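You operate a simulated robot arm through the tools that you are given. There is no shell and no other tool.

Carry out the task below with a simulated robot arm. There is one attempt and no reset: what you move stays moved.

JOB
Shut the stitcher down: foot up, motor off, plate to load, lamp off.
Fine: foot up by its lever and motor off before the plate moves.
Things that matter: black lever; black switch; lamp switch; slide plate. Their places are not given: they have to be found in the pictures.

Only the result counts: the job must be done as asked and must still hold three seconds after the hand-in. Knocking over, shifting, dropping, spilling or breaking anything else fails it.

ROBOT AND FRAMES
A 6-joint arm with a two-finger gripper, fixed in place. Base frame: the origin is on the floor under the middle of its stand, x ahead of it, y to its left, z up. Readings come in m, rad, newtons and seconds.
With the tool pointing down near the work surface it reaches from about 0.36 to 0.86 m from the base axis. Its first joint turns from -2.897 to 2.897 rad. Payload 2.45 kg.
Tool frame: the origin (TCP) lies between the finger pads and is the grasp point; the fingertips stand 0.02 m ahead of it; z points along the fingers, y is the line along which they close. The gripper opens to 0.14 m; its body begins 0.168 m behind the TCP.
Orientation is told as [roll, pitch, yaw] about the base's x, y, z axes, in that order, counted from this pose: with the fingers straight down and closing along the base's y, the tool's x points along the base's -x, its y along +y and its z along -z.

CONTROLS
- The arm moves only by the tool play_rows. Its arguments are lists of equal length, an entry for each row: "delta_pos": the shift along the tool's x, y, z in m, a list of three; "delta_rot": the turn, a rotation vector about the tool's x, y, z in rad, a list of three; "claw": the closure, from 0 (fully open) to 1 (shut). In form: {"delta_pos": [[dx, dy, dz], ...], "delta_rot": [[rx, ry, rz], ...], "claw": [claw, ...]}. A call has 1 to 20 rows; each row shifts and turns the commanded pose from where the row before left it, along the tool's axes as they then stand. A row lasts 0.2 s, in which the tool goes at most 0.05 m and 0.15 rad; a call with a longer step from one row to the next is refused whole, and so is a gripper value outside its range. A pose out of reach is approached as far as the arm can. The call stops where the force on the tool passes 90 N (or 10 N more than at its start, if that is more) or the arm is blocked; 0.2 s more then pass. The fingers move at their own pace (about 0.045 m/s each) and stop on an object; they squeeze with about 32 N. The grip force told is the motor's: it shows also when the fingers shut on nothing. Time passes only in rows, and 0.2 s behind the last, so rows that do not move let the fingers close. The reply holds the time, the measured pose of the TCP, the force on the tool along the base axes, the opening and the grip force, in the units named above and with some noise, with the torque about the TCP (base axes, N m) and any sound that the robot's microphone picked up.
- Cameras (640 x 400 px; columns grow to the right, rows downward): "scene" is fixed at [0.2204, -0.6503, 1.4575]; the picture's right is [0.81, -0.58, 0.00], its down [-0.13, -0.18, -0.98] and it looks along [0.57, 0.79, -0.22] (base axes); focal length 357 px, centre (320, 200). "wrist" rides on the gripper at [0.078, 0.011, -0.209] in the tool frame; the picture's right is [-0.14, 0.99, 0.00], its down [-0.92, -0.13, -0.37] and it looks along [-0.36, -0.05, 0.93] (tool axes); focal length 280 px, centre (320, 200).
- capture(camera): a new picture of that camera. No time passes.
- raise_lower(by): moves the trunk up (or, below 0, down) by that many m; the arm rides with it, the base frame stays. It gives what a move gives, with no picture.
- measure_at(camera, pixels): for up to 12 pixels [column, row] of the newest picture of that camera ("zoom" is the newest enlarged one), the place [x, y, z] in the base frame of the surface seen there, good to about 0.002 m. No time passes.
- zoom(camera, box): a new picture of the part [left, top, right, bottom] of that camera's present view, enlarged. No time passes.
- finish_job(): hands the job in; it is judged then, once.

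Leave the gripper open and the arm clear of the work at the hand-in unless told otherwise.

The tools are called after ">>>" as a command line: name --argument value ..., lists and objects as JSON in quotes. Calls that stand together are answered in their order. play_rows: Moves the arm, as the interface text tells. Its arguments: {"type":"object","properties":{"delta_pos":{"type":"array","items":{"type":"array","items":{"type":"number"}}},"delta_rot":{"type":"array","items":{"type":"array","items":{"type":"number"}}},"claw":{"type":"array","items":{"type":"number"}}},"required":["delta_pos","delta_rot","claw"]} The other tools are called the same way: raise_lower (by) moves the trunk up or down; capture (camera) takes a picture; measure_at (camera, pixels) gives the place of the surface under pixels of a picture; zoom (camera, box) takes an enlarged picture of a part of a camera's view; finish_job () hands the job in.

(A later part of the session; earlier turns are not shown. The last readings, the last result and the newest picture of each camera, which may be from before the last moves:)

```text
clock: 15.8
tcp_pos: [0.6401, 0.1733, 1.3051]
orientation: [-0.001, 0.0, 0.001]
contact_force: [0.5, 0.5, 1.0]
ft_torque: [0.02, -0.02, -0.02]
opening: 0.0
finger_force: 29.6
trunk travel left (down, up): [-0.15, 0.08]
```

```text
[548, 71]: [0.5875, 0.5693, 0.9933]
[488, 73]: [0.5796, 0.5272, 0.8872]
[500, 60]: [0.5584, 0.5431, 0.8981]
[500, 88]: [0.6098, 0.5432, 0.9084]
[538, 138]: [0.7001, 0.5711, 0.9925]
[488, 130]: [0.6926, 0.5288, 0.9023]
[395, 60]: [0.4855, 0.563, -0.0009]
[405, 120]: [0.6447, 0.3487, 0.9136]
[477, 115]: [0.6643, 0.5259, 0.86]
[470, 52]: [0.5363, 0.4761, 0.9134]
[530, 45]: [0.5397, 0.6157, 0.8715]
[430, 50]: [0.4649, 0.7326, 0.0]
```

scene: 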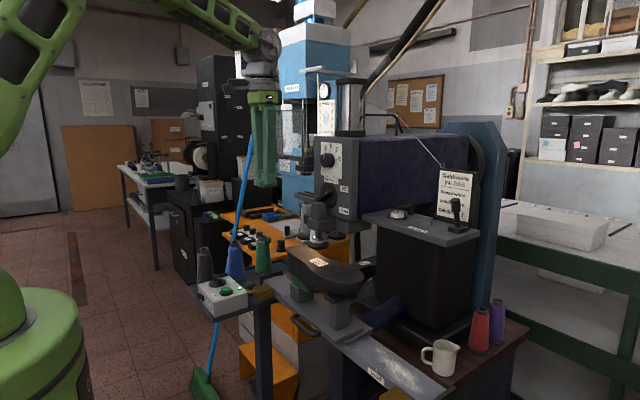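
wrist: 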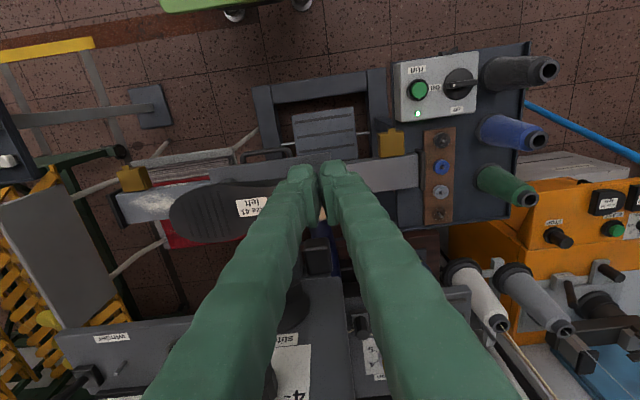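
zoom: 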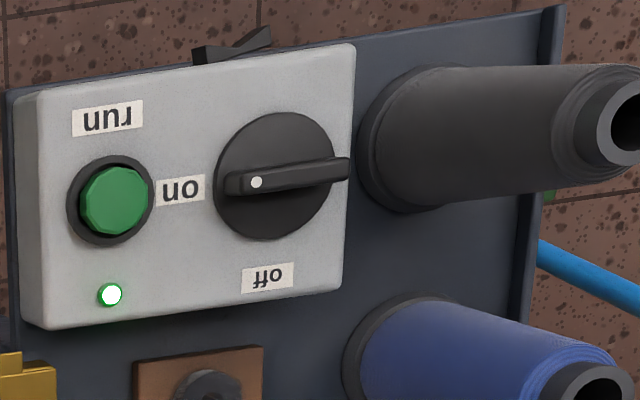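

The switch fin spans y 0.428–0.475 at x≈0.5905, with its top at z 0.942 on a disc at z 0.921. The dot points at "on" (-y) and "off" is toward +x. I'll move above it at z 1.10 and turn the tool -90° in yaw, opening the claw to about 0.04 m.

>>> play_rows --delta_pos '[[0.00625, 0.0349, 0.0256], [0.00625, 0.0349, 0.0256], [0.00625, 0.0349, 0.0256], [0.00625, 0.0349, 0.0256], [0.00625, 0.0349, 0.0256], [0.00625, 0.0349, 0.0256], [0.00625, 0.0349, 0.0256], [0.00625, 0.0349, 0.0256], [0, 0, 0]]' --delta_rot '[[0, 0, 0], [0, 0, 0], [0, 0, 0], [0, 0, 0], [0, 0, 0], [0, 0, 0], [0, 0, 0], [0, 0, 0], [0, 0, 0]]' --claw '[0.7, 0.7, 0.7, 0.7, 0.7, 0.7, 0.7, 0.7, 0.7]'

>>> play_rows --delta_pos '[[0, 0, 0], [0, 0, 0], [0, 0, 0], [0, 0, 0], [0, 0, 0], [0, 0, 0], [0, 0, 0], [0, 0, 0], [0, 0, 0], [0, 0, 0], [0, 0, 0], [0, 0, 0]]' --delta_rot '[[0, 0, 0.1428], [0, 0, 0.1428], [0, 0, 0.1428], [0, 0, 0.1428], [0, 0, 0.1428], [0, 0, 0.1428], [0, 0, 0.1428], [0, 0, 0.1428], [0, 0, 0.1428], [0, 0, 0.1428], [0, 0, 0.1428], [0, 0, 0]]' --claw '[0.7, 0.7, 0.7, 0.7, 0.7, 0.7, 0.7, 0.7, 0.7, 0.7, 0.7, 0.7]'

>>> capture --camera "wrist"

>>> capture --camera "scene"

```text
clock: 17.8
tcp_pos: [0.5894, 0.4519, 1.0986]
orientation: [-0.001, 0.0, 0.0]
contact_force: [0.2, 0.0, -0.7]
ft_torque: [0.0, -0.02, 0.0]
opening: 0.042
finger_force: 0.1
trunk travel left (down, up): [-0.15, 0.08]
```

```text
clock: 20.4
tcp_pos: [0.5907, 0.4518, 1.1012]
orientation: [0.001, 0.0, -1.572]
contact_force: [-0.6, -0.7, -0.1]
ft_torque: [-0.01, 0.0, 0.01]
opening: 0.042
finger_force: 0.1
trunk travel left (down, up): [-0.15, 0.08]
```

```text
taken
```

wrist: 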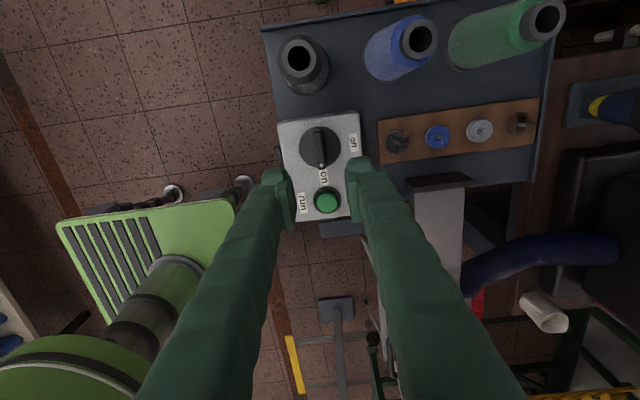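

```text
taken
```

scene: 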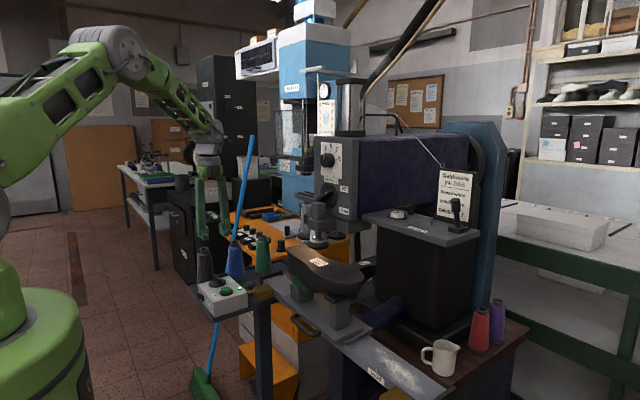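

The tool is above the box with the fingers closing along x. I'll re-measure the switch from this view.

>>> zoom --camera "wrist" --box '[260, 90, 400, 230]'

>>> measure_at --camera "zoom" --pixels '[[317, 140], [317, 120], [317, 170], [317, 200], [317, 205], [290, 150], [350, 150], [310, 160], [327, 160], [330, 320], [300, 90], [220, 80]]'

```text
2.86 times, centred on (330, 160) of wrist
```

zoom: 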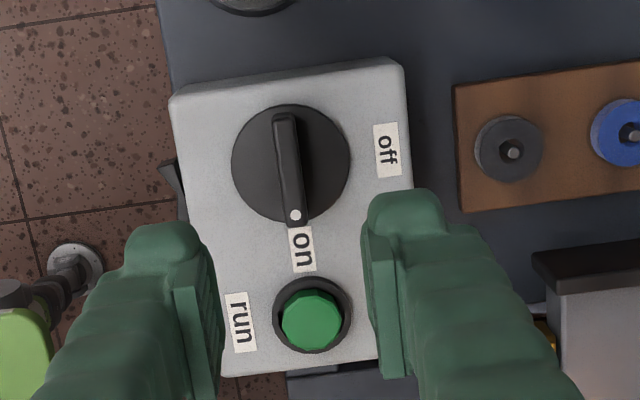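

```text
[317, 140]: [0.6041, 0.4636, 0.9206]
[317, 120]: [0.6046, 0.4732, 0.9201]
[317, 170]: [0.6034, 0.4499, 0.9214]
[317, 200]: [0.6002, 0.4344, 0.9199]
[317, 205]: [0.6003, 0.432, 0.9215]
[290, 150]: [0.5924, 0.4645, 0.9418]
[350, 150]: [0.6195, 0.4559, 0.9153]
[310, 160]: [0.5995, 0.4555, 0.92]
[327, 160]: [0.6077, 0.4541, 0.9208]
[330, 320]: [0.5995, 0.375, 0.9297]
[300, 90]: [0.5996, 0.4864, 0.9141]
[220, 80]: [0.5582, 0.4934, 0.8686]
```

I'll pin down the fin's two ends and sides in this zoom.

>>> measure_at --camera "zoom" --pixels '[[285, 122], [295, 214], [280, 160], [296, 160], [290, 170], [300, 170], [236, 165], [349, 155], [290, 107], [295, 222], [310, 275], [175, 180]]'

```text
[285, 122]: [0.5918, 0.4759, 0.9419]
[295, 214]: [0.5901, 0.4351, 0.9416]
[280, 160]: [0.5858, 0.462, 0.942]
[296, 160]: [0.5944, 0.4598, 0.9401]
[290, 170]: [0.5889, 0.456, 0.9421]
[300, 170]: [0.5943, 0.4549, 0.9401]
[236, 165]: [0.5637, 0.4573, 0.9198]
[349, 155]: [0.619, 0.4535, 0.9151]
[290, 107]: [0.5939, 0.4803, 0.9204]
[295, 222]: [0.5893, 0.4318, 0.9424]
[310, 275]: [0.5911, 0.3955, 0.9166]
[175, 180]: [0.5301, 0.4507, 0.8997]
```

The fin is centred at about (0.590, 0.4545). I'll shift 2.5 mm to +y and come down so the tips stop about 4 mm above the disc (TCP z ≈ 0.946).

>>> play_rows --delta_pos '[[0.0025, 0, 0.035], [0, 0, 0.035], [0, 0, 0.035], [0, 0, 0.03], [0, 0, 0.01], [0, 0, 0.0095], [0, 0, 0]]' --delta_rot '[[0, 0, 0], [0, 0, 0], [0, 0, 0], [0, 0, 0], [0, 0, 0], [0, 0, 0], [0, 0, 0]]' --claw '[0.7, 0.7, 0.7, 0.7, 0.7, 0.7, 0.7]'

>>> capture --camera "wrist"

>>> zoom --camera "scene" --box '[170, 220, 290, 320]'

```text
clock: 22.0
tcp_pos: [0.5895, 0.455, 0.9462]
orientation: [0.0, 0.0, -1.572]
contact_force: [-0.1, -0.2, 0.1]
ft_torque: [0.02, 0.01, -0.03]
opening: 0.042
finger_force: 0.0
trunk travel left (down, up): [-0.15, 0.08]
```

```text
taken
```

wrist: 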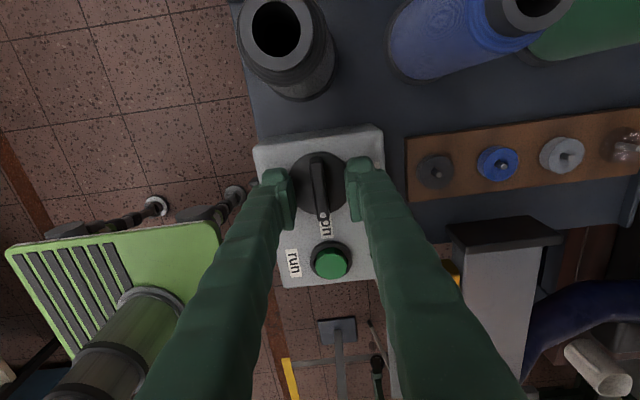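

```text
4.00 times, centred on (230, 270) of scene
```

zoom: 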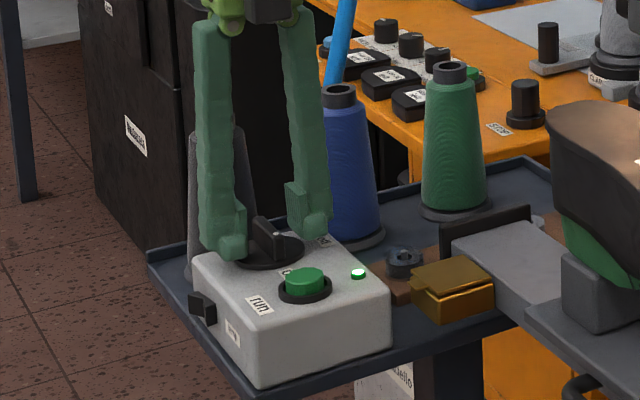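

The fingers straddle the fin. I'll close on it.

>>> play_rows --delta_pos '[[0, 0, 0], [0, 0, 0], [0, 0, 0], [0, 0, 0], [0, 0, 0]]' --delta_rot '[[0, 0, 0], [0, 0, 0], [0, 0, 0], [0, 0, 0], [0, 0, 0]]' --claw '[1, 1, 1, 1, 1]'

>>> capture --camera "wrist"

```text
clock: 23.2
tcp_pos: [0.5897, 0.4541, 0.9448]
orientation: [-0.001, 0.002, -1.572]
contact_force: [-0.7, 0.8, -1.0]
ft_torque: [0.03, 0.02, 0.0]
opening: 0.01
finger_force: 37.4
trunk travel left (down, up): [-0.15, 0.08]
```

```text
taken
```

wrist: 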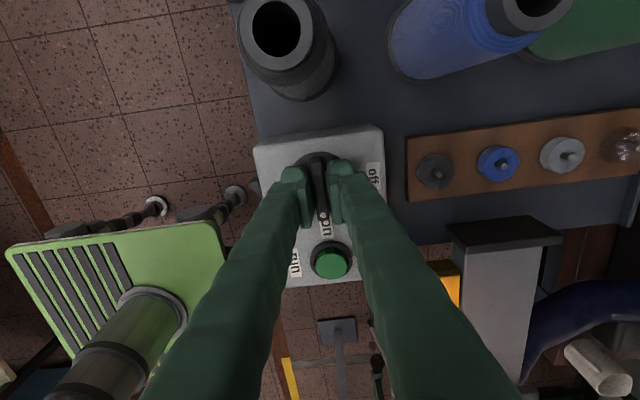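

The grip is on the 10 mm fin. I'll turn it counter-clockwise seen from above, from "on" toward "off", in two halves while checking the torque.

>>> play_rows --delta_pos '[[0, 0, 0], [0, 0, 0], [0, 0, 0], [0, 0, 0], [0, 0, 0], [0, 0, 0], [0, 0, 0]]' --delta_rot '[[0, 0, -0.12], [0, 0, -0.12], [0, 0, -0.12], [0, 0, -0.12], [0, 0, -0.12], [0, 0, -0.12], [0, 0, -0.12]]' --claw '[1, 1, 1, 1, 1, 1, 1]'

>>> capture --camera "wrist"

>>> zoom --camera "scene" --box '[170, 220, 290, 320]'

```text
clock: 24.8
tcp_pos: [0.59, 0.4552, 0.9447]
orientation: [0.0, -0.001, -0.728]
contact_force: [-2.1, 0.0, 1.7]
ft_torque: [0.03, 0.09, -0.02]
opening: 0.0104
finger_force: 36.8
trunk travel left (down, up): [-0.15, 0.08]
```

```text
taken
```

wrist: 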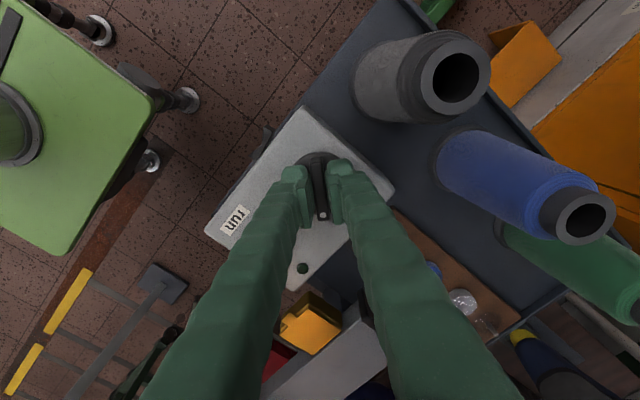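

```text
4.00 times, centred on (230, 270) of scene
```

zoom: 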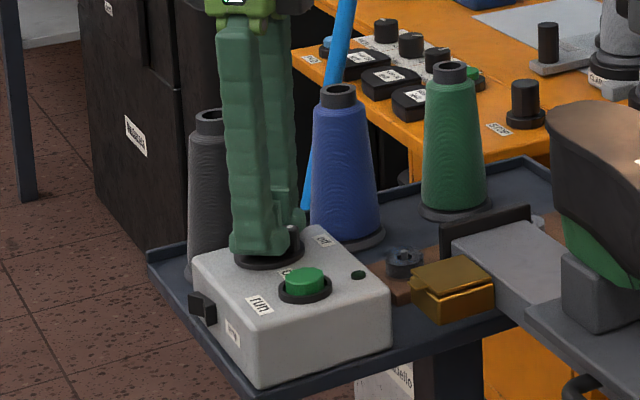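

The switch follows and the green lamp on the box has gone out. I'll turn the rest of the way to "off".

>>> play_rows --delta_pos '[[0, 0, 0], [0, 0, 0], [0, 0, 0], [0, 0, 0], [0, 0, 0], [0, 0, 0], [0, 0, 0]]' --delta_rot '[[0, 0, -0.12], [0, 0, -0.12], [0, 0, -0.12], [0, 0, -0.12], [0, 0, -0.12], [0, 0, -0.12], [0, 0, -0.01]]' --claw '[1, 1, 1, 1, 1, 1, 1]'

>>> capture --camera "wrist"

>>> zoom --camera "scene" --box '[170, 220, 290, 320]'

```text
clock: 26.4
tcp_pos: [0.5895, 0.4551, 0.9448]
orientation: [-0.001, 0.001, 0.003]
contact_force: [-1.3, 1.8, 3.9]
ft_torque: [0.0, -0.07, -0.06]
opening: 0.0101
finger_force: 37.3
trunk travel left (down, up): [-0.15, 0.08]
```

```text
taken
```

wrist: 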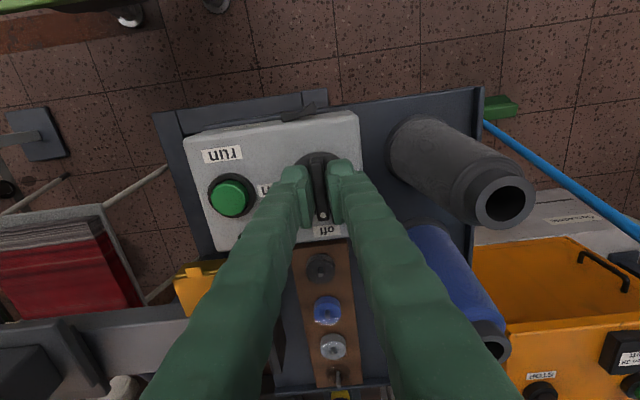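

```text
4.00 times, centred on (230, 270) of scene
```

zoom: 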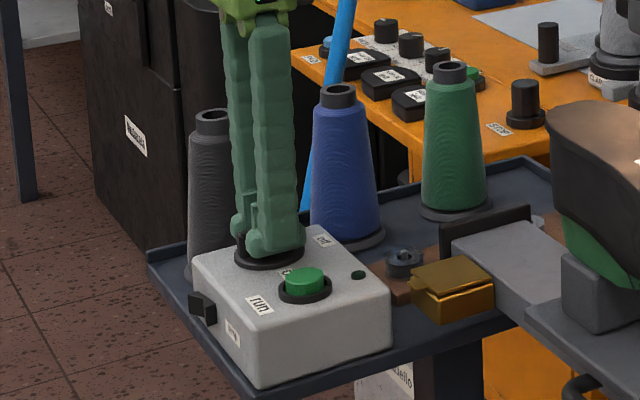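

The fin now points at "off" with its indicator out. I'll release slightly, to a 0.03 m gap, and lift away.

>>> play_rows --delta_pos '[[0, 0, 0], [0, 0, 0], [0, 0, 0], [0, 0, -0.02], [0, 0, -0.04], [0, 0, -0.04], [0, 0, -0.04], [0, 0, 0]]' --delta_rot '[[0, 0, 0], [0, 0, 0], [0, 0, 0], [0, 0, 0], [0, 0, 0], [0, 0, 0], [0, 0, 0], [0, 0, 0]]' --claw '[0.8, 0.8, 0.8, 0.8, 0.8, 0.8, 0.8, 0.8]'

>>> capture --camera "wrist"

>>> zoom --camera "scene" --box '[180, 260, 260, 320]'

```text
clock: 28.2
tcp_pos: [0.5909, 0.4552, 1.0846]
orientation: [0.0, 0.0, 0.0]
contact_force: [0.5, 0.3, -0.4]
ft_torque: [-0.02, 0.02, 0.02]
opening: 0.0282
finger_force: 0.2
trunk travel left (down, up): [-0.15, 0.08]
```

```text
taken
```

wrist: 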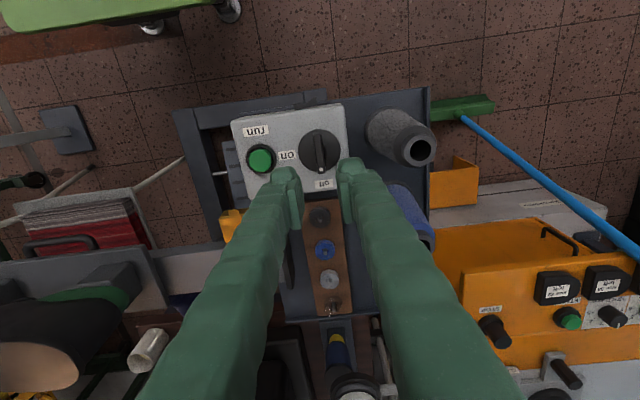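

```text
6.67 times, centred on (220, 290) of scene
```

zoom: 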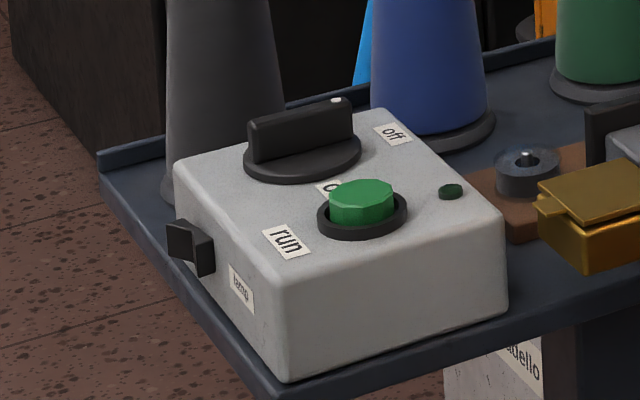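

The motor switch is at "off" and holds. Next is the lamp rocker on the box's -x side. I'll pull the tool back toward the base and tilt it to look at the rocker's face.

>>> play_rows --delta_pos '[[0.04, 0, 0], [0.04, 0, 0], [0.04, 0, 0], [0.04, 0, 0], [0, 0, 0], [0, 0, 0], [0, 0, 0], [0, 0, 0]]' --delta_rot '[[0, 0, 0], [0, 0, 0], [0, 0, 0], [0, 0, 0], [0, -0.15, 0], [0, -0.15, 0], [0, -0.15, 0], [0, 0, 0]]' --claw '[0.8, 0.8, 0.8, 0.8, 0.8, 0.8, 0.8, 0.8]'

>>> capture --camera "wrist"

```text
clock: 30.0
tcp_pos: [0.431, 0.4542, 1.0852]
orientation: [-0.001, -0.451, 0.002]
contact_force: [-0.4, 0.2, 0.2]
ft_torque: [-0.01, -0.05, -0.02]
opening: 0.028
finger_force: 0.1
trunk travel left (down, up): [-0.15, 0.08]
```

```text
taken
```

wrist: 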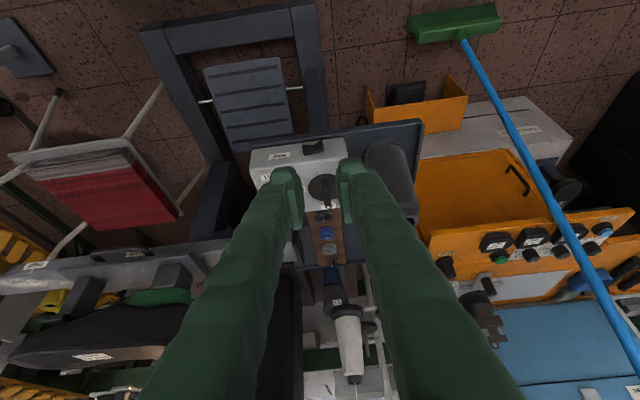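

The rocker shows at about (312, 146). I'll zoom there and measure it.

>>> zoom --camera "wrist" --box '[250, 120, 370, 195]'

>>> measure_at --camera "zoom" --pixels '[[300, 145], [320, 150], [345, 150], [370, 140], [385, 135], [310, 160], [370, 155], [345, 165], [200, 170], [250, 150], [450, 150], [430, 110]]'

>>> zoom --camera "wrist" --box '[290, 130, 340, 161]'

```text
5.33 times, centred on (310, 158) of wrist
```

zoom: 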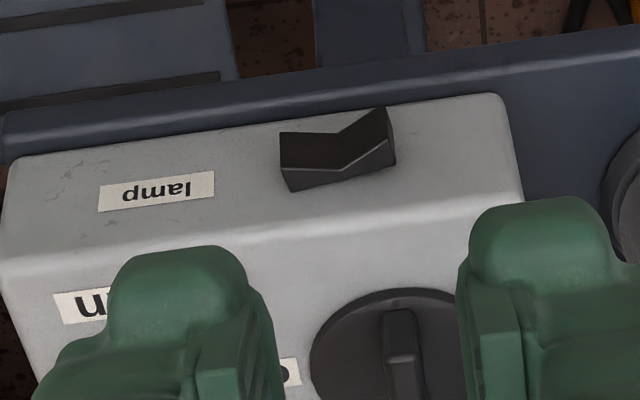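

```text
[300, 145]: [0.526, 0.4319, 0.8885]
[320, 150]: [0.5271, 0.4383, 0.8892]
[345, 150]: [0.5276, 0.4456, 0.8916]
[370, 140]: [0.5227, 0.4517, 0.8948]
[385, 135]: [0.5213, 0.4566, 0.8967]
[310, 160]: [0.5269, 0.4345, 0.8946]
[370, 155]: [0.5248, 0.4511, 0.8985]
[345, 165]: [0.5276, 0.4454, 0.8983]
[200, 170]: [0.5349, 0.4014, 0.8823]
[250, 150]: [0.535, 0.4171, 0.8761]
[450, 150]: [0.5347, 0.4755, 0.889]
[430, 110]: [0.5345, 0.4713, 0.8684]
```

```text
12.80 times, centred on (315, 146) of wrist
```

zoom: 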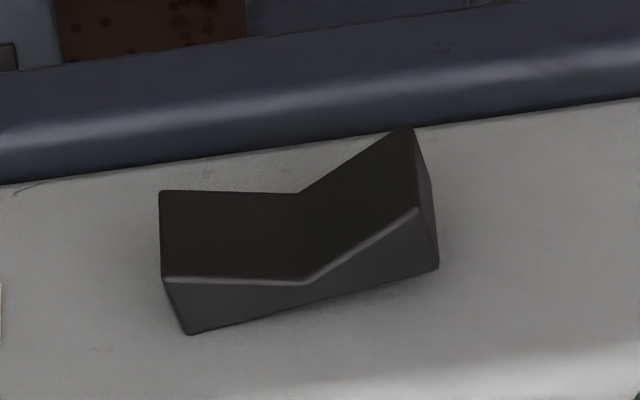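

The rocker spans y 0.428–0.460 and z 0.883–0.900. Its +y half sticks out, to x≈0.520 at the end, so that half must be pressed in toward +x. I'll measure the tray lip in front of it for clearance.

>>> measure_at --camera "zoom" --pixels '[[230, 140], [230, 120], [300, 130], [300, 90], [500, 100], [500, 60], [500, 30], [400, 140], [415, 220], [350, 230], [200, 230], [420, 170]]'

>>> measure_at --camera "wrist" --pixels '[[306, 136], [306, 139], [306, 141], [330, 134], [330, 137], [345, 132], [345, 134], [370, 130], [300, 142], [350, 138], [322, 144], [322, 148]]'

```text
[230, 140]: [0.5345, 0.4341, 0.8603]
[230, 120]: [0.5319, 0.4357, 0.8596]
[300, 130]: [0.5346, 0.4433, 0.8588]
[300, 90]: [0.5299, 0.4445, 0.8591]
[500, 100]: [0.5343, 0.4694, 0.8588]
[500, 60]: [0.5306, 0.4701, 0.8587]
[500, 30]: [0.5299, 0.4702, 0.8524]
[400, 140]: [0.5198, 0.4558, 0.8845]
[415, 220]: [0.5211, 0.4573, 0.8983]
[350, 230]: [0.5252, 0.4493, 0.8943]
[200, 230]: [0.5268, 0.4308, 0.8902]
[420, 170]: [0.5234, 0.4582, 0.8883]
```

```text
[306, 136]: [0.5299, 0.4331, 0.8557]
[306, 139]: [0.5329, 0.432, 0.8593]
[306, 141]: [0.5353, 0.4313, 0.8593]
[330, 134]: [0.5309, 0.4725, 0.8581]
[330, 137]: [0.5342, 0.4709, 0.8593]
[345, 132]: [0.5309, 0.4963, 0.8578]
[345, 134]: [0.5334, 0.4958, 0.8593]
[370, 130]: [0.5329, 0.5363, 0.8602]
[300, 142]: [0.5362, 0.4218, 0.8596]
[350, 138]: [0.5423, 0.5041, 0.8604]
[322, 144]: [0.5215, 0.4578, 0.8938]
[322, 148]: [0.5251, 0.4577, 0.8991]
```

There's no raised lip there: the tray top is at z 0.859 and its edge at x 0.53. I'll straighten the tool, close the claw, go to x≈0.455, y≈0.482, and lower to rocker height (TCP z 0.892) in front of the +y half.

>>> play_rows --delta_pos '[[0, 0, 0], [0, 0, 0], [0, 0, 0], [-0.024, 0.0275, 0], [0, 0, 0.04], [0, 0, 0.04], [0, 0, 0.04], [0, 0, 0.04], [0, 0, 0.033], [0, 0, 0]]' --delta_rot '[[0, 0.15, 0], [0, 0.15, 0], [0, 0.15, 0], [0, 0, 0], [0, 0, 0], [0, 0, 0], [0, 0, 0], [0, 0, 0], [0, 0, 0], [0, 0, 0]]' --claw '[1, 1, 1, 1, 1, 1, 1, 1, 1, 1]'

>>> capture --camera "wrist"

>>> zoom --camera "scene" --box '[160, 240, 260, 320]'

```text
clock: 32.2
tcp_pos: [0.4535, 0.4811, 0.8922]
orientation: [0.001, 0.001, 0.0]
contact_force: [0.1, 0.5, 0.0]
ft_torque: [-0.02, -0.02, 0.01]
opening: 0.0
finger_force: 29.9
trunk travel left (down, up): [-0.15, 0.08]
```

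```text
taken
```

wrist: 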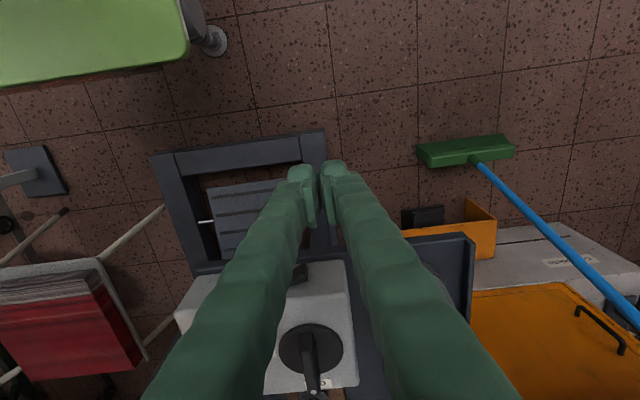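

```text
5.00 times, centred on (210, 280) of scene
```

zoom: 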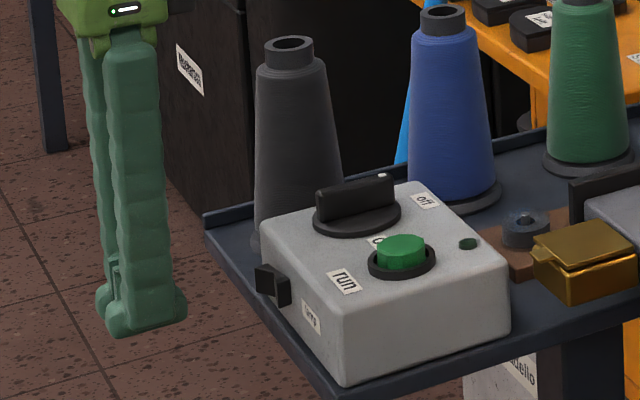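

The closed finger is in front of the box. I'll measure the finger foot's front edge to judge contact precisely.

>>> measure_at --camera "zoom" --pixels '[[184, 300], [175, 305], [150, 315], [120, 325], [180, 292], [165, 280], [140, 280], [185, 310], [165, 240], [120, 260], [265, 280], [285, 290]]'

```text
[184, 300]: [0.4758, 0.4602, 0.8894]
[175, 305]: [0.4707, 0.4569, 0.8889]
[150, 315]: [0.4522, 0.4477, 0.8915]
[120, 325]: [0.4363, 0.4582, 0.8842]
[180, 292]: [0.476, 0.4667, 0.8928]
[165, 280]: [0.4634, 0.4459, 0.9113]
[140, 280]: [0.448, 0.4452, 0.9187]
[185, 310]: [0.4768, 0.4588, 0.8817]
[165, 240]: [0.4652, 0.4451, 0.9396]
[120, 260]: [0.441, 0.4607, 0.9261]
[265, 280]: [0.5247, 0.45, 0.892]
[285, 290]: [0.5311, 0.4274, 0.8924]
```

The front face is at TCP+0.0225 in x and flat from about 0.021 m off-axis. I'll shift 9 mm to -y so it presses only the outer +y half, then move in until just short of contact.

>>> play_rows --delta_pos '[[-0.01, -0.009, 0], [-0.02, 0, 0], [-0.01, 0, 0], [0, 0, 0]]' --delta_rot '[[0, 0, 0], [0, 0, 0], [0, 0, 0], [0, 0, 0]]' --claw '[1, 1, 1, 1]'

>>> zoom --camera "scene" --box '[170, 260, 250, 320]'

>>> capture --camera "wrist"

```text
clock: 33.2
tcp_pos: [0.4938, 0.4725, 0.8911]
orientation: [0.001, 0.002, 0.002]
contact_force: [-0.1, 0.0, -1.0]
ft_torque: [0.03, 0.03, 0.01]
opening: 0.0
finger_force: 29.6
trunk travel left (down, up): [-0.15, 0.08]
```

```text
6.67 times, centred on (210, 290) of scene
```

zoom: 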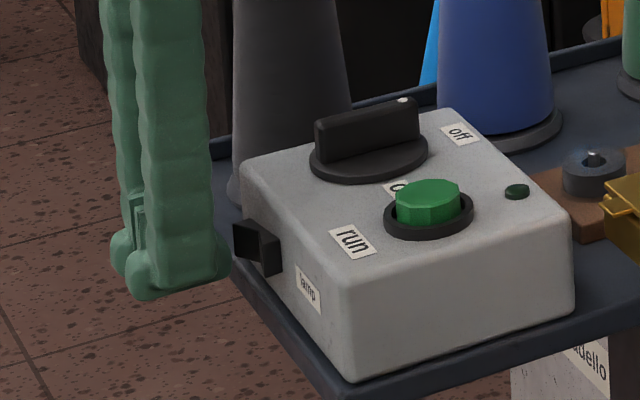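

```text
taken
```

wrist: 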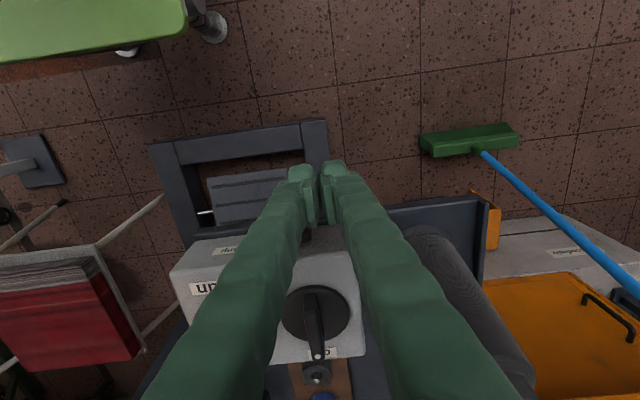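

The finger front is a few millimetres from the rocker's raised half. I'll press in with 2.5 mm rows.

>>> play_rows --delta_pos '[[-0.0025, 0, 0], [-0.0025, 0, 0], [-0.0025, 0, 0], [-0.0025, 0, 0], [0, 0, 0]]' --delta_rot '[[0, 0, 0], [0, 0, 0], [0, 0, 0], [0, 0, 0], [0, 0, 0]]' --claw '[1, 1, 1, 1, 1]'

>>> zoom --camera "scene" --box '[180, 260, 244, 308]'

>>> zoom --camera "scene" --box '[284, 210, 364, 260]'

```text
clock: 34.4
tcp_pos: [0.5045, 0.4736, 0.8917]
orientation: [0.0, -0.001, 0.001]
contact_force: [-0.2, 0.3, -0.3]
ft_torque: [-0.05, -0.01, 0.02]
opening: 0.0005
finger_force: 29.0
trunk travel left (down, up): [-0.15, 0.08]
heard: click
```

```text
8.33 times, centred on (212, 284) of scene
```

zoom: 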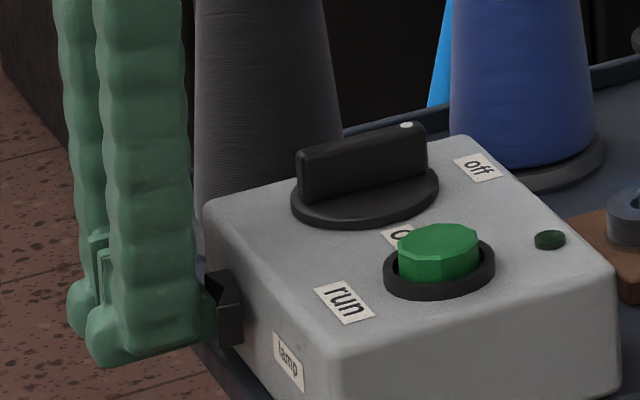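

```text
8.00 times, centred on (324, 235) of scene
```

zoom: 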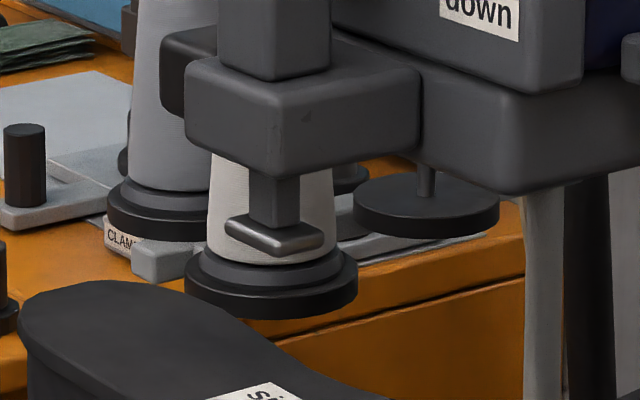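

A click was heard and the lamp glow on the sole and foot is gone. I'll back away toward -x and rise, then check the rocker.

>>> play_rows --delta_pos '[[0.02, 0, 0], [0.04, 0, 0], [0, 0, -0.04], [0, 0, -0.04], [0, 0, -0.04], [0, 0, -0.04], [0, 0, -0.03], [0, 0, 0]]' --delta_rot '[[0, 0, 0], [0, 0, 0], [0, 0, 0], [0, 0, 0], [0, 0, 0], [0, 0, 0], [0, 0, 0], [0, 0, 0]]' --claw '[1, 1, 1, 1, 1, 1, 1, 1]'

>>> zoom --camera "scene" --box '[180, 260, 260, 320]'

>>> capture --camera "wrist"

>>> capture --camera "scene"

```text
clock: 36.2
tcp_pos: [0.4435, 0.4743, 1.0829]
orientation: [0.0, -0.001, 0.0]
contact_force: [0.4, 0.0, -0.4]
ft_torque: [-0.05, -0.02, 0.01]
opening: 0.0
finger_force: 29.4
trunk travel left (down, up): [-0.15, 0.08]
```

```text
6.67 times, centred on (220, 290) of scene
```

zoom: 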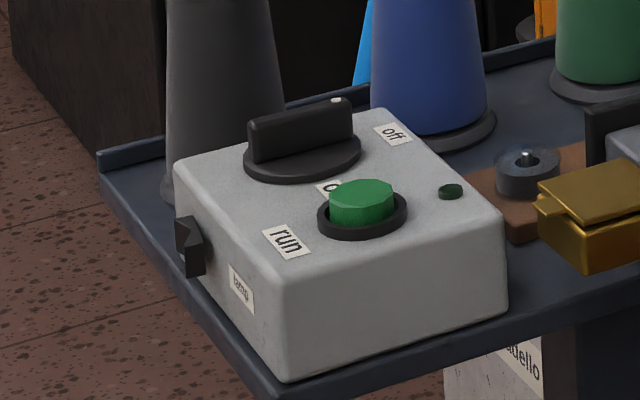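

```text
taken
```

wrist: 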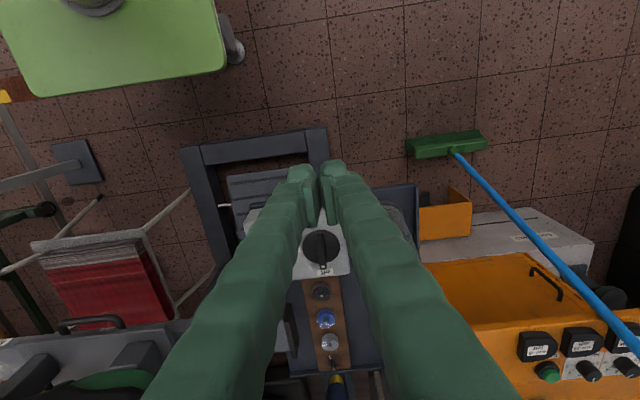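

```text
taken
```

scene: 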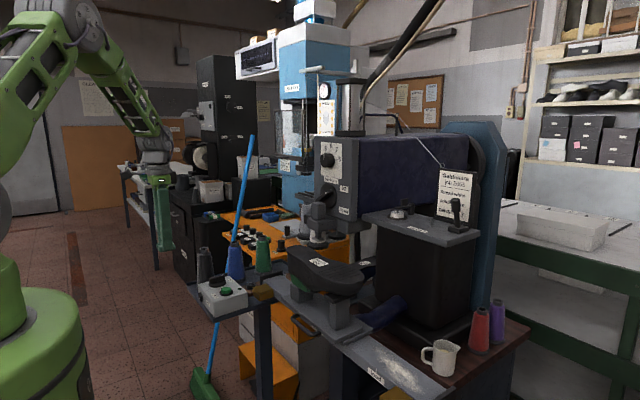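

The rocker has flipped and the lamp is off. Now the slide plate: I'll move over the area in front of the rail at z≈1.25 with the claw open to view the plate, handle and marks.

>>> play_rows --delta_pos '[[-0.004, -0.04, -0.013], [-0.004, -0.04, -0.013], [-0.004, -0.04, -0.013], [-0.004, -0.04, -0.013], [-0.004, -0.04, -0.013], [-0.004, -0.04, -0.013], [-0.004, -0.04, -0.013], [-0.004, -0.04, -0.013], [-0.004, -0.04, -0.013], [-0.004, -0.04, -0.013], [-0.004, -0.04, -0.013], [-0.004, -0.04, -0.013], [-0.004, -0.04, -0.013], [0, 0, 0]]' --delta_rot '[[0, 0, 0], [0, 0, 0], [0, 0, 0], [0, 0, 0], [0, 0, 0], [0, 0, 0], [0, 0, 0], [0, 0, 0], [0, 0, 0], [0, 0, 0], [0, 0, 0], [0, 0, 0], [0, 0, 0], [0, 0, 0]]' --claw '[0, 0, 0, 0, 0, 0, 0, 0, 0, 0, 0, 0, 0, 0]'

>>> capture --camera "wrist"

```text
clock: 39.2
tcp_pos: [0.495, -0.0464, 1.2502]
orientation: [-0.001, 0.0, 0.0]
contact_force: [0.1, 0.4, 0.3]
ft_torque: [0.01, -0.02, 0.01]
opening: 0.1401
finger_force: 0.0
trunk travel left (down, up): [-0.15, 0.08]
```

```text
taken
```

wrist: 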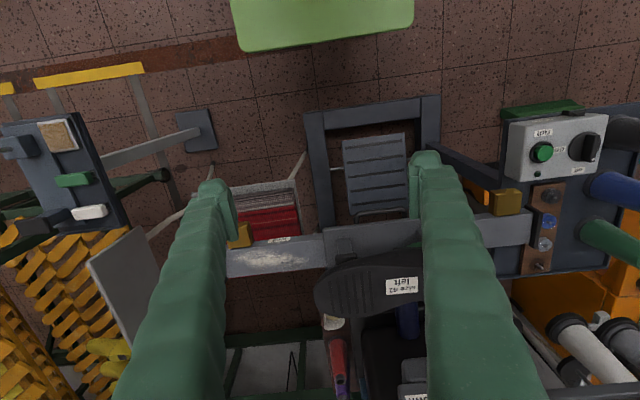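

I'll zoom on the rail's two ends, the plate, its handle and the labels.

>>> zoom --camera "wrist" --box '[215, 200, 335, 275]'

>>> measure_at --camera "zoom" --pixels '[[345, 215], [345, 222], [375, 215], [315, 225], [130, 200], [105, 190], [175, 260], [120, 270], [570, 215], [585, 180], [600, 240], [80, 330]]'

>>> zoom --camera "wrist" --box '[310, 195, 440, 275]'

>>> measure_at --camera "zoom" --pixels '[[80, 160], [85, 220], [300, 80], [330, 90], [200, 85], [430, 90], [200, 120], [420, 130], [300, 160], [520, 140], [525, 200], [120, 200]]'

```text
5.33 times, centred on (275, 238) of wrist
```

zoom: 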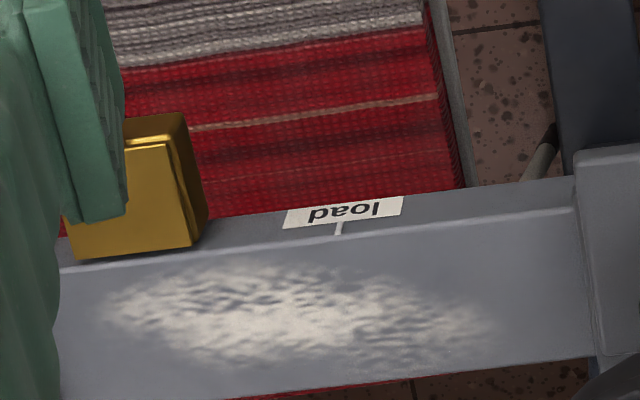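

```text
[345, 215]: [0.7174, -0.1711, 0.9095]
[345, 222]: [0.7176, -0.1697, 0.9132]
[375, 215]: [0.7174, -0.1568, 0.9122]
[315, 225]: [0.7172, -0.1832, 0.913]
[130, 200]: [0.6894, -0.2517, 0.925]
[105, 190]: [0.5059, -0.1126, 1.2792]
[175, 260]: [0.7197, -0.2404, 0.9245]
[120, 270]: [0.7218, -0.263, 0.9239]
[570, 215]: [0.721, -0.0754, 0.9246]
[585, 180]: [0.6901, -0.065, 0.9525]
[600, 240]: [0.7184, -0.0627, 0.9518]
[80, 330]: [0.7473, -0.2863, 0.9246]
```

```text
4.92 times, centred on (375, 235) of wrist
```

zoom: 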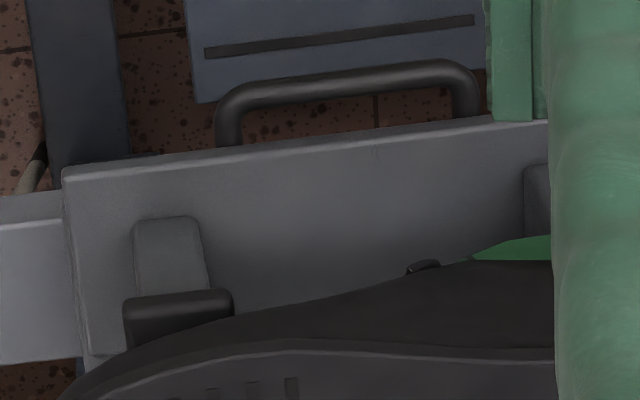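

```text
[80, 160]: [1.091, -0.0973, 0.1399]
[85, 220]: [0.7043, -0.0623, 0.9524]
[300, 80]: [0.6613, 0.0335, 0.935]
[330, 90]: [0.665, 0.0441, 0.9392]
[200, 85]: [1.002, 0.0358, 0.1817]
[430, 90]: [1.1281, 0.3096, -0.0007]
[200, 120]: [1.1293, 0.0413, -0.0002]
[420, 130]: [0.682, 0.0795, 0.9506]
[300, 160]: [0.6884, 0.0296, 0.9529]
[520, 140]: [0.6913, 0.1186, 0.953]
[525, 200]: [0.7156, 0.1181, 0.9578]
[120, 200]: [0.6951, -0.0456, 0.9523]
```

The load tick is at y≈-0.170 on the rail's front face. The plate's -y edge is at y≈-0.068, and the handle bar is at x≈0.66, z≈0.935. I'll look at the second, partly hidden label and the plate's lower edge from the scene camera.

>>> zoom --camera "scene" --box '[280, 300, 360, 350]'

>>> measure_at --camera "zoom" --pixels '[[275, 225], [265, 215], [285, 235], [110, 185], [120, 150], [250, 250], [310, 245], [160, 120], [200, 150], [300, 200], [400, 270], [460, 310]]'

>>> zoom --camera "scene" --box '[340, 330, 450, 400]'

>>> zoom --camera "scene" --box '[240, 270, 340, 332]'

```text
8.00 times, centred on (320, 325) of scene
```

zoom: 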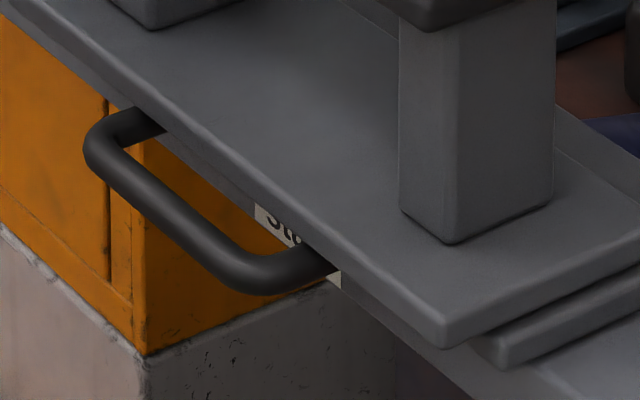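

```text
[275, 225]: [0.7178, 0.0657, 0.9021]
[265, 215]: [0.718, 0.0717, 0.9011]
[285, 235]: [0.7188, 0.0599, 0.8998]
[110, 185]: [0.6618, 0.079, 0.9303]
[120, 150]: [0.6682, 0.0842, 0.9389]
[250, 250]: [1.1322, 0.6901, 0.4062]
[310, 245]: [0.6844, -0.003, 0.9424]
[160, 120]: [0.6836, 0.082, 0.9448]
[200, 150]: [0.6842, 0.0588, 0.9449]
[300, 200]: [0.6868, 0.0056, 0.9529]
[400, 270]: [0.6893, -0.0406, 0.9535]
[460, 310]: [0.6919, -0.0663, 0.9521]
```

```text
5.71 times, centred on (395, 365) of scene
```

zoom: 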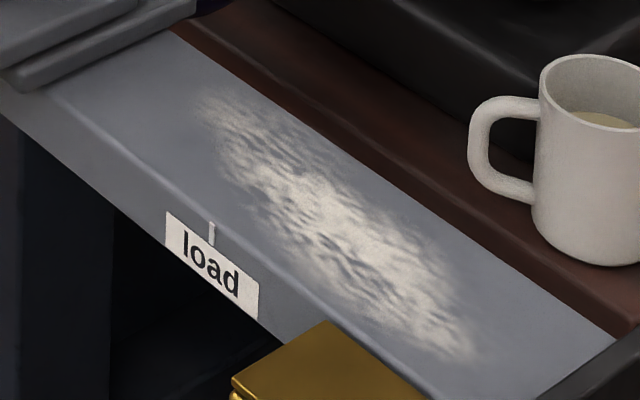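

```text
6.40 times, centred on (290, 301) of scene
```

zoom: 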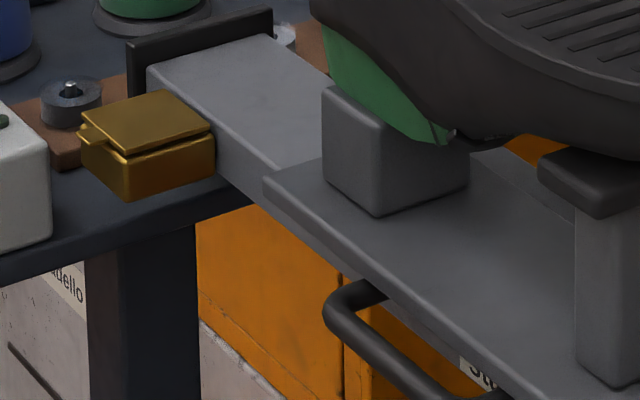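

The second label, "Stitch", is centred near y≈0.05, close to the plate's present centre. I'll measure the plate's +y edge, the handle posts and the brass boxes.

>>> measure_at --camera "zoom" --pixels '[[268, 183], [280, 180], [295, 185], [290, 200], [160, 125], [150, 170], [205, 135], [330, 310], [350, 290], [370, 300], [410, 300], [420, 375]]'

>>> measure_at --camera "wrist" --pixels '[[325, 230], [327, 235], [328, 240], [329, 250], [324, 240], [247, 240], [253, 237], [500, 205], [522, 200], [488, 200], [532, 225], [223, 262]]'

```text
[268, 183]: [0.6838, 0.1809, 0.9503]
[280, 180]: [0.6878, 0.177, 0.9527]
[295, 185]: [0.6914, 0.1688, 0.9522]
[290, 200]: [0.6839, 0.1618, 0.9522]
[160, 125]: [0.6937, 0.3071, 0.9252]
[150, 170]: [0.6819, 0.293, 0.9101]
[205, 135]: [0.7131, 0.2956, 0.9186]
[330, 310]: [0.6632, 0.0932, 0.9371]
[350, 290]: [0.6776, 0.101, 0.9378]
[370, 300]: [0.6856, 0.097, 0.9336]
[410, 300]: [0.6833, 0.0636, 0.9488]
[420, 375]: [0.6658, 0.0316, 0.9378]
```

```text
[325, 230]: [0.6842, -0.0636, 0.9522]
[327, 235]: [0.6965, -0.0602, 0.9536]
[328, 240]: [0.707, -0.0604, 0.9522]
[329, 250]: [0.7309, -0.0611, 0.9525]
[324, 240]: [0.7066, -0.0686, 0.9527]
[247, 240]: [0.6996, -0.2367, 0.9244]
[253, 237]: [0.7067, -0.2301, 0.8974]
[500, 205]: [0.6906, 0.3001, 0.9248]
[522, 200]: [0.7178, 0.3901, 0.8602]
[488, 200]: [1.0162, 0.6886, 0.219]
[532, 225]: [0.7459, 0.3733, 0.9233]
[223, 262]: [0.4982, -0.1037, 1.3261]
```

The brass box at the load end (y≈-0.23 and beyond, x≥0.68) leaves no room for a finger on the handle's -y side at the end of travel. So I'll push the handle from its +y end. I'll look closely at the plate's front edge for a pointer mark, and at the brass box.

>>> zoom --camera "wrist" --box '[350, 205, 420, 245]'

>>> zoom --camera "wrist" --box '[225, 215, 265, 255]'

>>> measure_at --camera "wrist" --pixels '[[340, 266], [380, 258], [410, 253], [325, 275], [316, 285], [410, 300], [345, 305], [330, 330], [335, 225], [358, 213], [400, 208], [412, 215]]'

```text
9.14 times, centred on (385, 225) of wrist
```

zoom: 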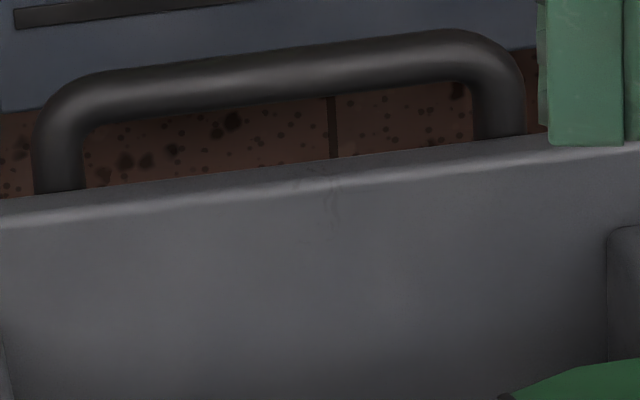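

```text
10.00 times, centred on (245, 235) of wrist
```

zoom: 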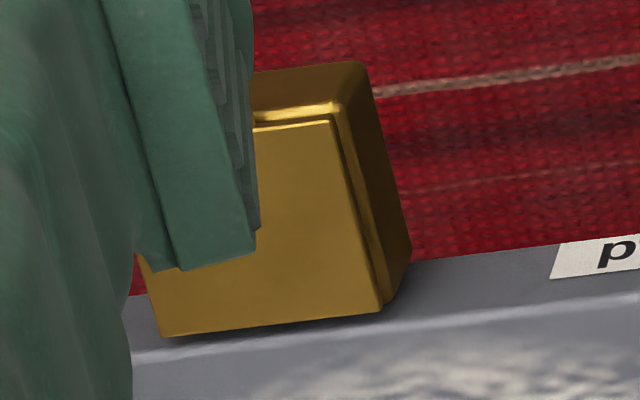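

```text
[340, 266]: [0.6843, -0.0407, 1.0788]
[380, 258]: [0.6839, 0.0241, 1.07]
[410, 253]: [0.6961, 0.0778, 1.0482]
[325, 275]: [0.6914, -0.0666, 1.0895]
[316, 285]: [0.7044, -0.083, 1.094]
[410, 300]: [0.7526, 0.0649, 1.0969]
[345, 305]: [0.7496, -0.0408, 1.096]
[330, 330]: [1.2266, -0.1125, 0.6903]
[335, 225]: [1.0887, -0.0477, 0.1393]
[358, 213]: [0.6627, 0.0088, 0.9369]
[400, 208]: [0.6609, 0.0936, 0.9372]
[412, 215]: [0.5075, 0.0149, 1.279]
```

There's no pointer mark, so the plate's centre (y≈0.05) is what sits at "Stitch". I'll tilt the closed gripper 0.6 rad so it stays clear of the shoe and head. Then I'll go to a standoff in front of the handle's +y end.

>>> play_rows --delta_pos '[[0, 0, 0], [0, 0, 0], [0, 0, 0], [0, 0, 0], [0.0055, 0.0309, 0.0308], [0.0055, 0.0309, 0.0308], [0.0055, 0.0309, 0.0308], [0.0055, 0.0309, 0.0308], [0.0055, 0.0309, 0.0308], [0.0055, 0.0309, 0.0308], [0.0055, 0.0309, 0.0308], [0, 0, 0]]' --delta_rot '[[0, -0.15, 0], [0, -0.15, 0], [0, -0.15, 0], [0, -0.15, 0], [0, 0, 0], [0, 0, 0], [0, 0, 0], [0, 0, 0], [0, 0, 0], [0, 0, 0], [0, 0, 0], [0, 0, 0]]' --claw '[1, 1, 1, 1, 1, 1, 1, 1, 1, 1, 1, 1]'

>>> capture --camera "wrist"

>>> capture --camera "scene"

```text
clock: 41.8
tcp_pos: [0.5776, 0.1247, 1.0837]
orientation: [0.0, -0.6, 0.001]
contact_force: [0.5, 0.2, -0.4]
ft_torque: [-0.02, -0.02, -0.02]
opening: 0.0
finger_force: 29.3
out of reach, approached as far as the arm can: row 5, 6, 7, 8
trunk travel left (down, up): [-0.15, 0.08]
```

```text
taken
```

wrist: 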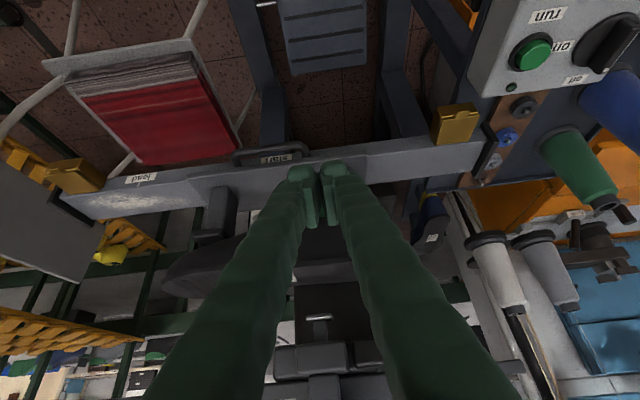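

```text
taken
```

scene: 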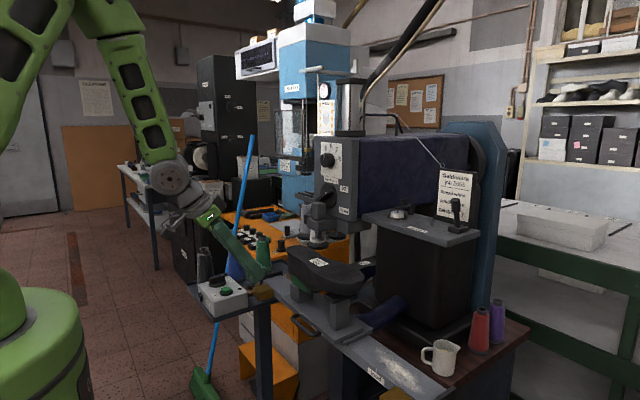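

Part of the move was trimmed by reach and the tool is now at (0.578, 0.125, 1.084). The "Stitch" label now shows inside the handle at about (278, 158). I'll zoom and measure it along with the handle's ends.

>>> zoom --camera "wrist" --box '[215, 130, 335, 205]'

>>> measure_at --camera "zoom" --pixels '[[270, 160], [400, 145], [335, 152], [335, 165], [110, 150], [125, 110], [420, 75], [440, 115], [270, 95], [100, 175], [445, 100], [105, 130]]'

>>> zoom --camera "wrist" --box '[40, 150, 240, 230]'

>>> measure_at --camera "zoom" --pixels '[[310, 105], [318, 112], [265, 112], [365, 95], [150, 110], [190, 110], [80, 160], [550, 100], [535, 160], [120, 200], [100, 65], [150, 65]]'

```text
5.33 times, centred on (275, 168) of wrist
```

zoom: 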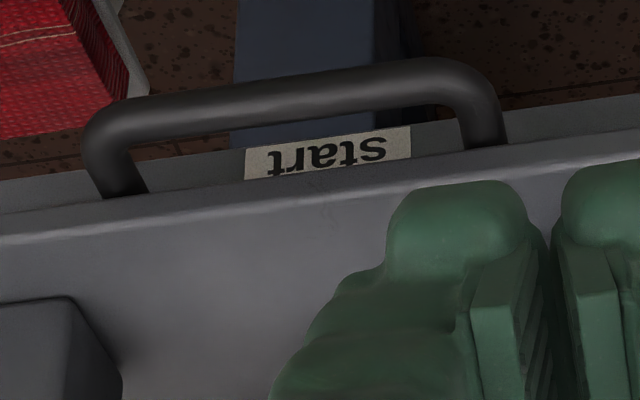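

```text
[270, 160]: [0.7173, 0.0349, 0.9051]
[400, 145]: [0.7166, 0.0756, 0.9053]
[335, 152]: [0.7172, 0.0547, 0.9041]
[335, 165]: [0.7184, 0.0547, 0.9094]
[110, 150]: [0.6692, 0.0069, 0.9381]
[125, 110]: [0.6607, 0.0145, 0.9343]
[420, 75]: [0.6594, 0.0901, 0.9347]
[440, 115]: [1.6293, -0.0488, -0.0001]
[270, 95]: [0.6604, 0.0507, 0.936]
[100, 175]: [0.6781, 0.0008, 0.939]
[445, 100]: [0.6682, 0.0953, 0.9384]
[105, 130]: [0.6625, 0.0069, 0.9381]
```

```text
3.20 times, centred on (140, 190) of wrist
```

zoom: 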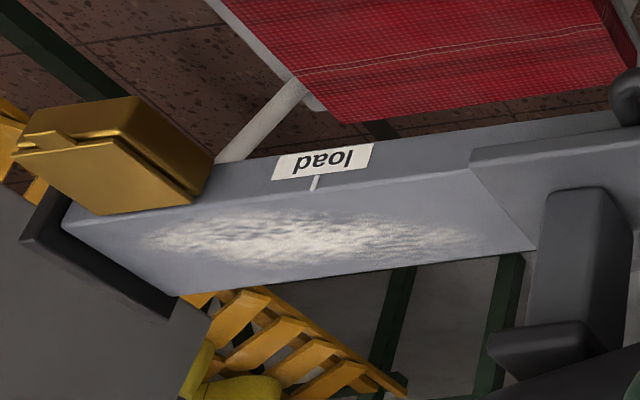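

```text
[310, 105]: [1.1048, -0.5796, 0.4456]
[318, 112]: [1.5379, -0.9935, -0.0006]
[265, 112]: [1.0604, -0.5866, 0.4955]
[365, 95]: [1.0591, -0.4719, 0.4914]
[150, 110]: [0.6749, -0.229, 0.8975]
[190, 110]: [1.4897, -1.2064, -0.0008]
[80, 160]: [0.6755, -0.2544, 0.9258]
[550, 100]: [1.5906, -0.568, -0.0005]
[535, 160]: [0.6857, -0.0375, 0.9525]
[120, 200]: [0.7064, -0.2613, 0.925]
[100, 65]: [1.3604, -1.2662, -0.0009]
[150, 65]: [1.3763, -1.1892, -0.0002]
```

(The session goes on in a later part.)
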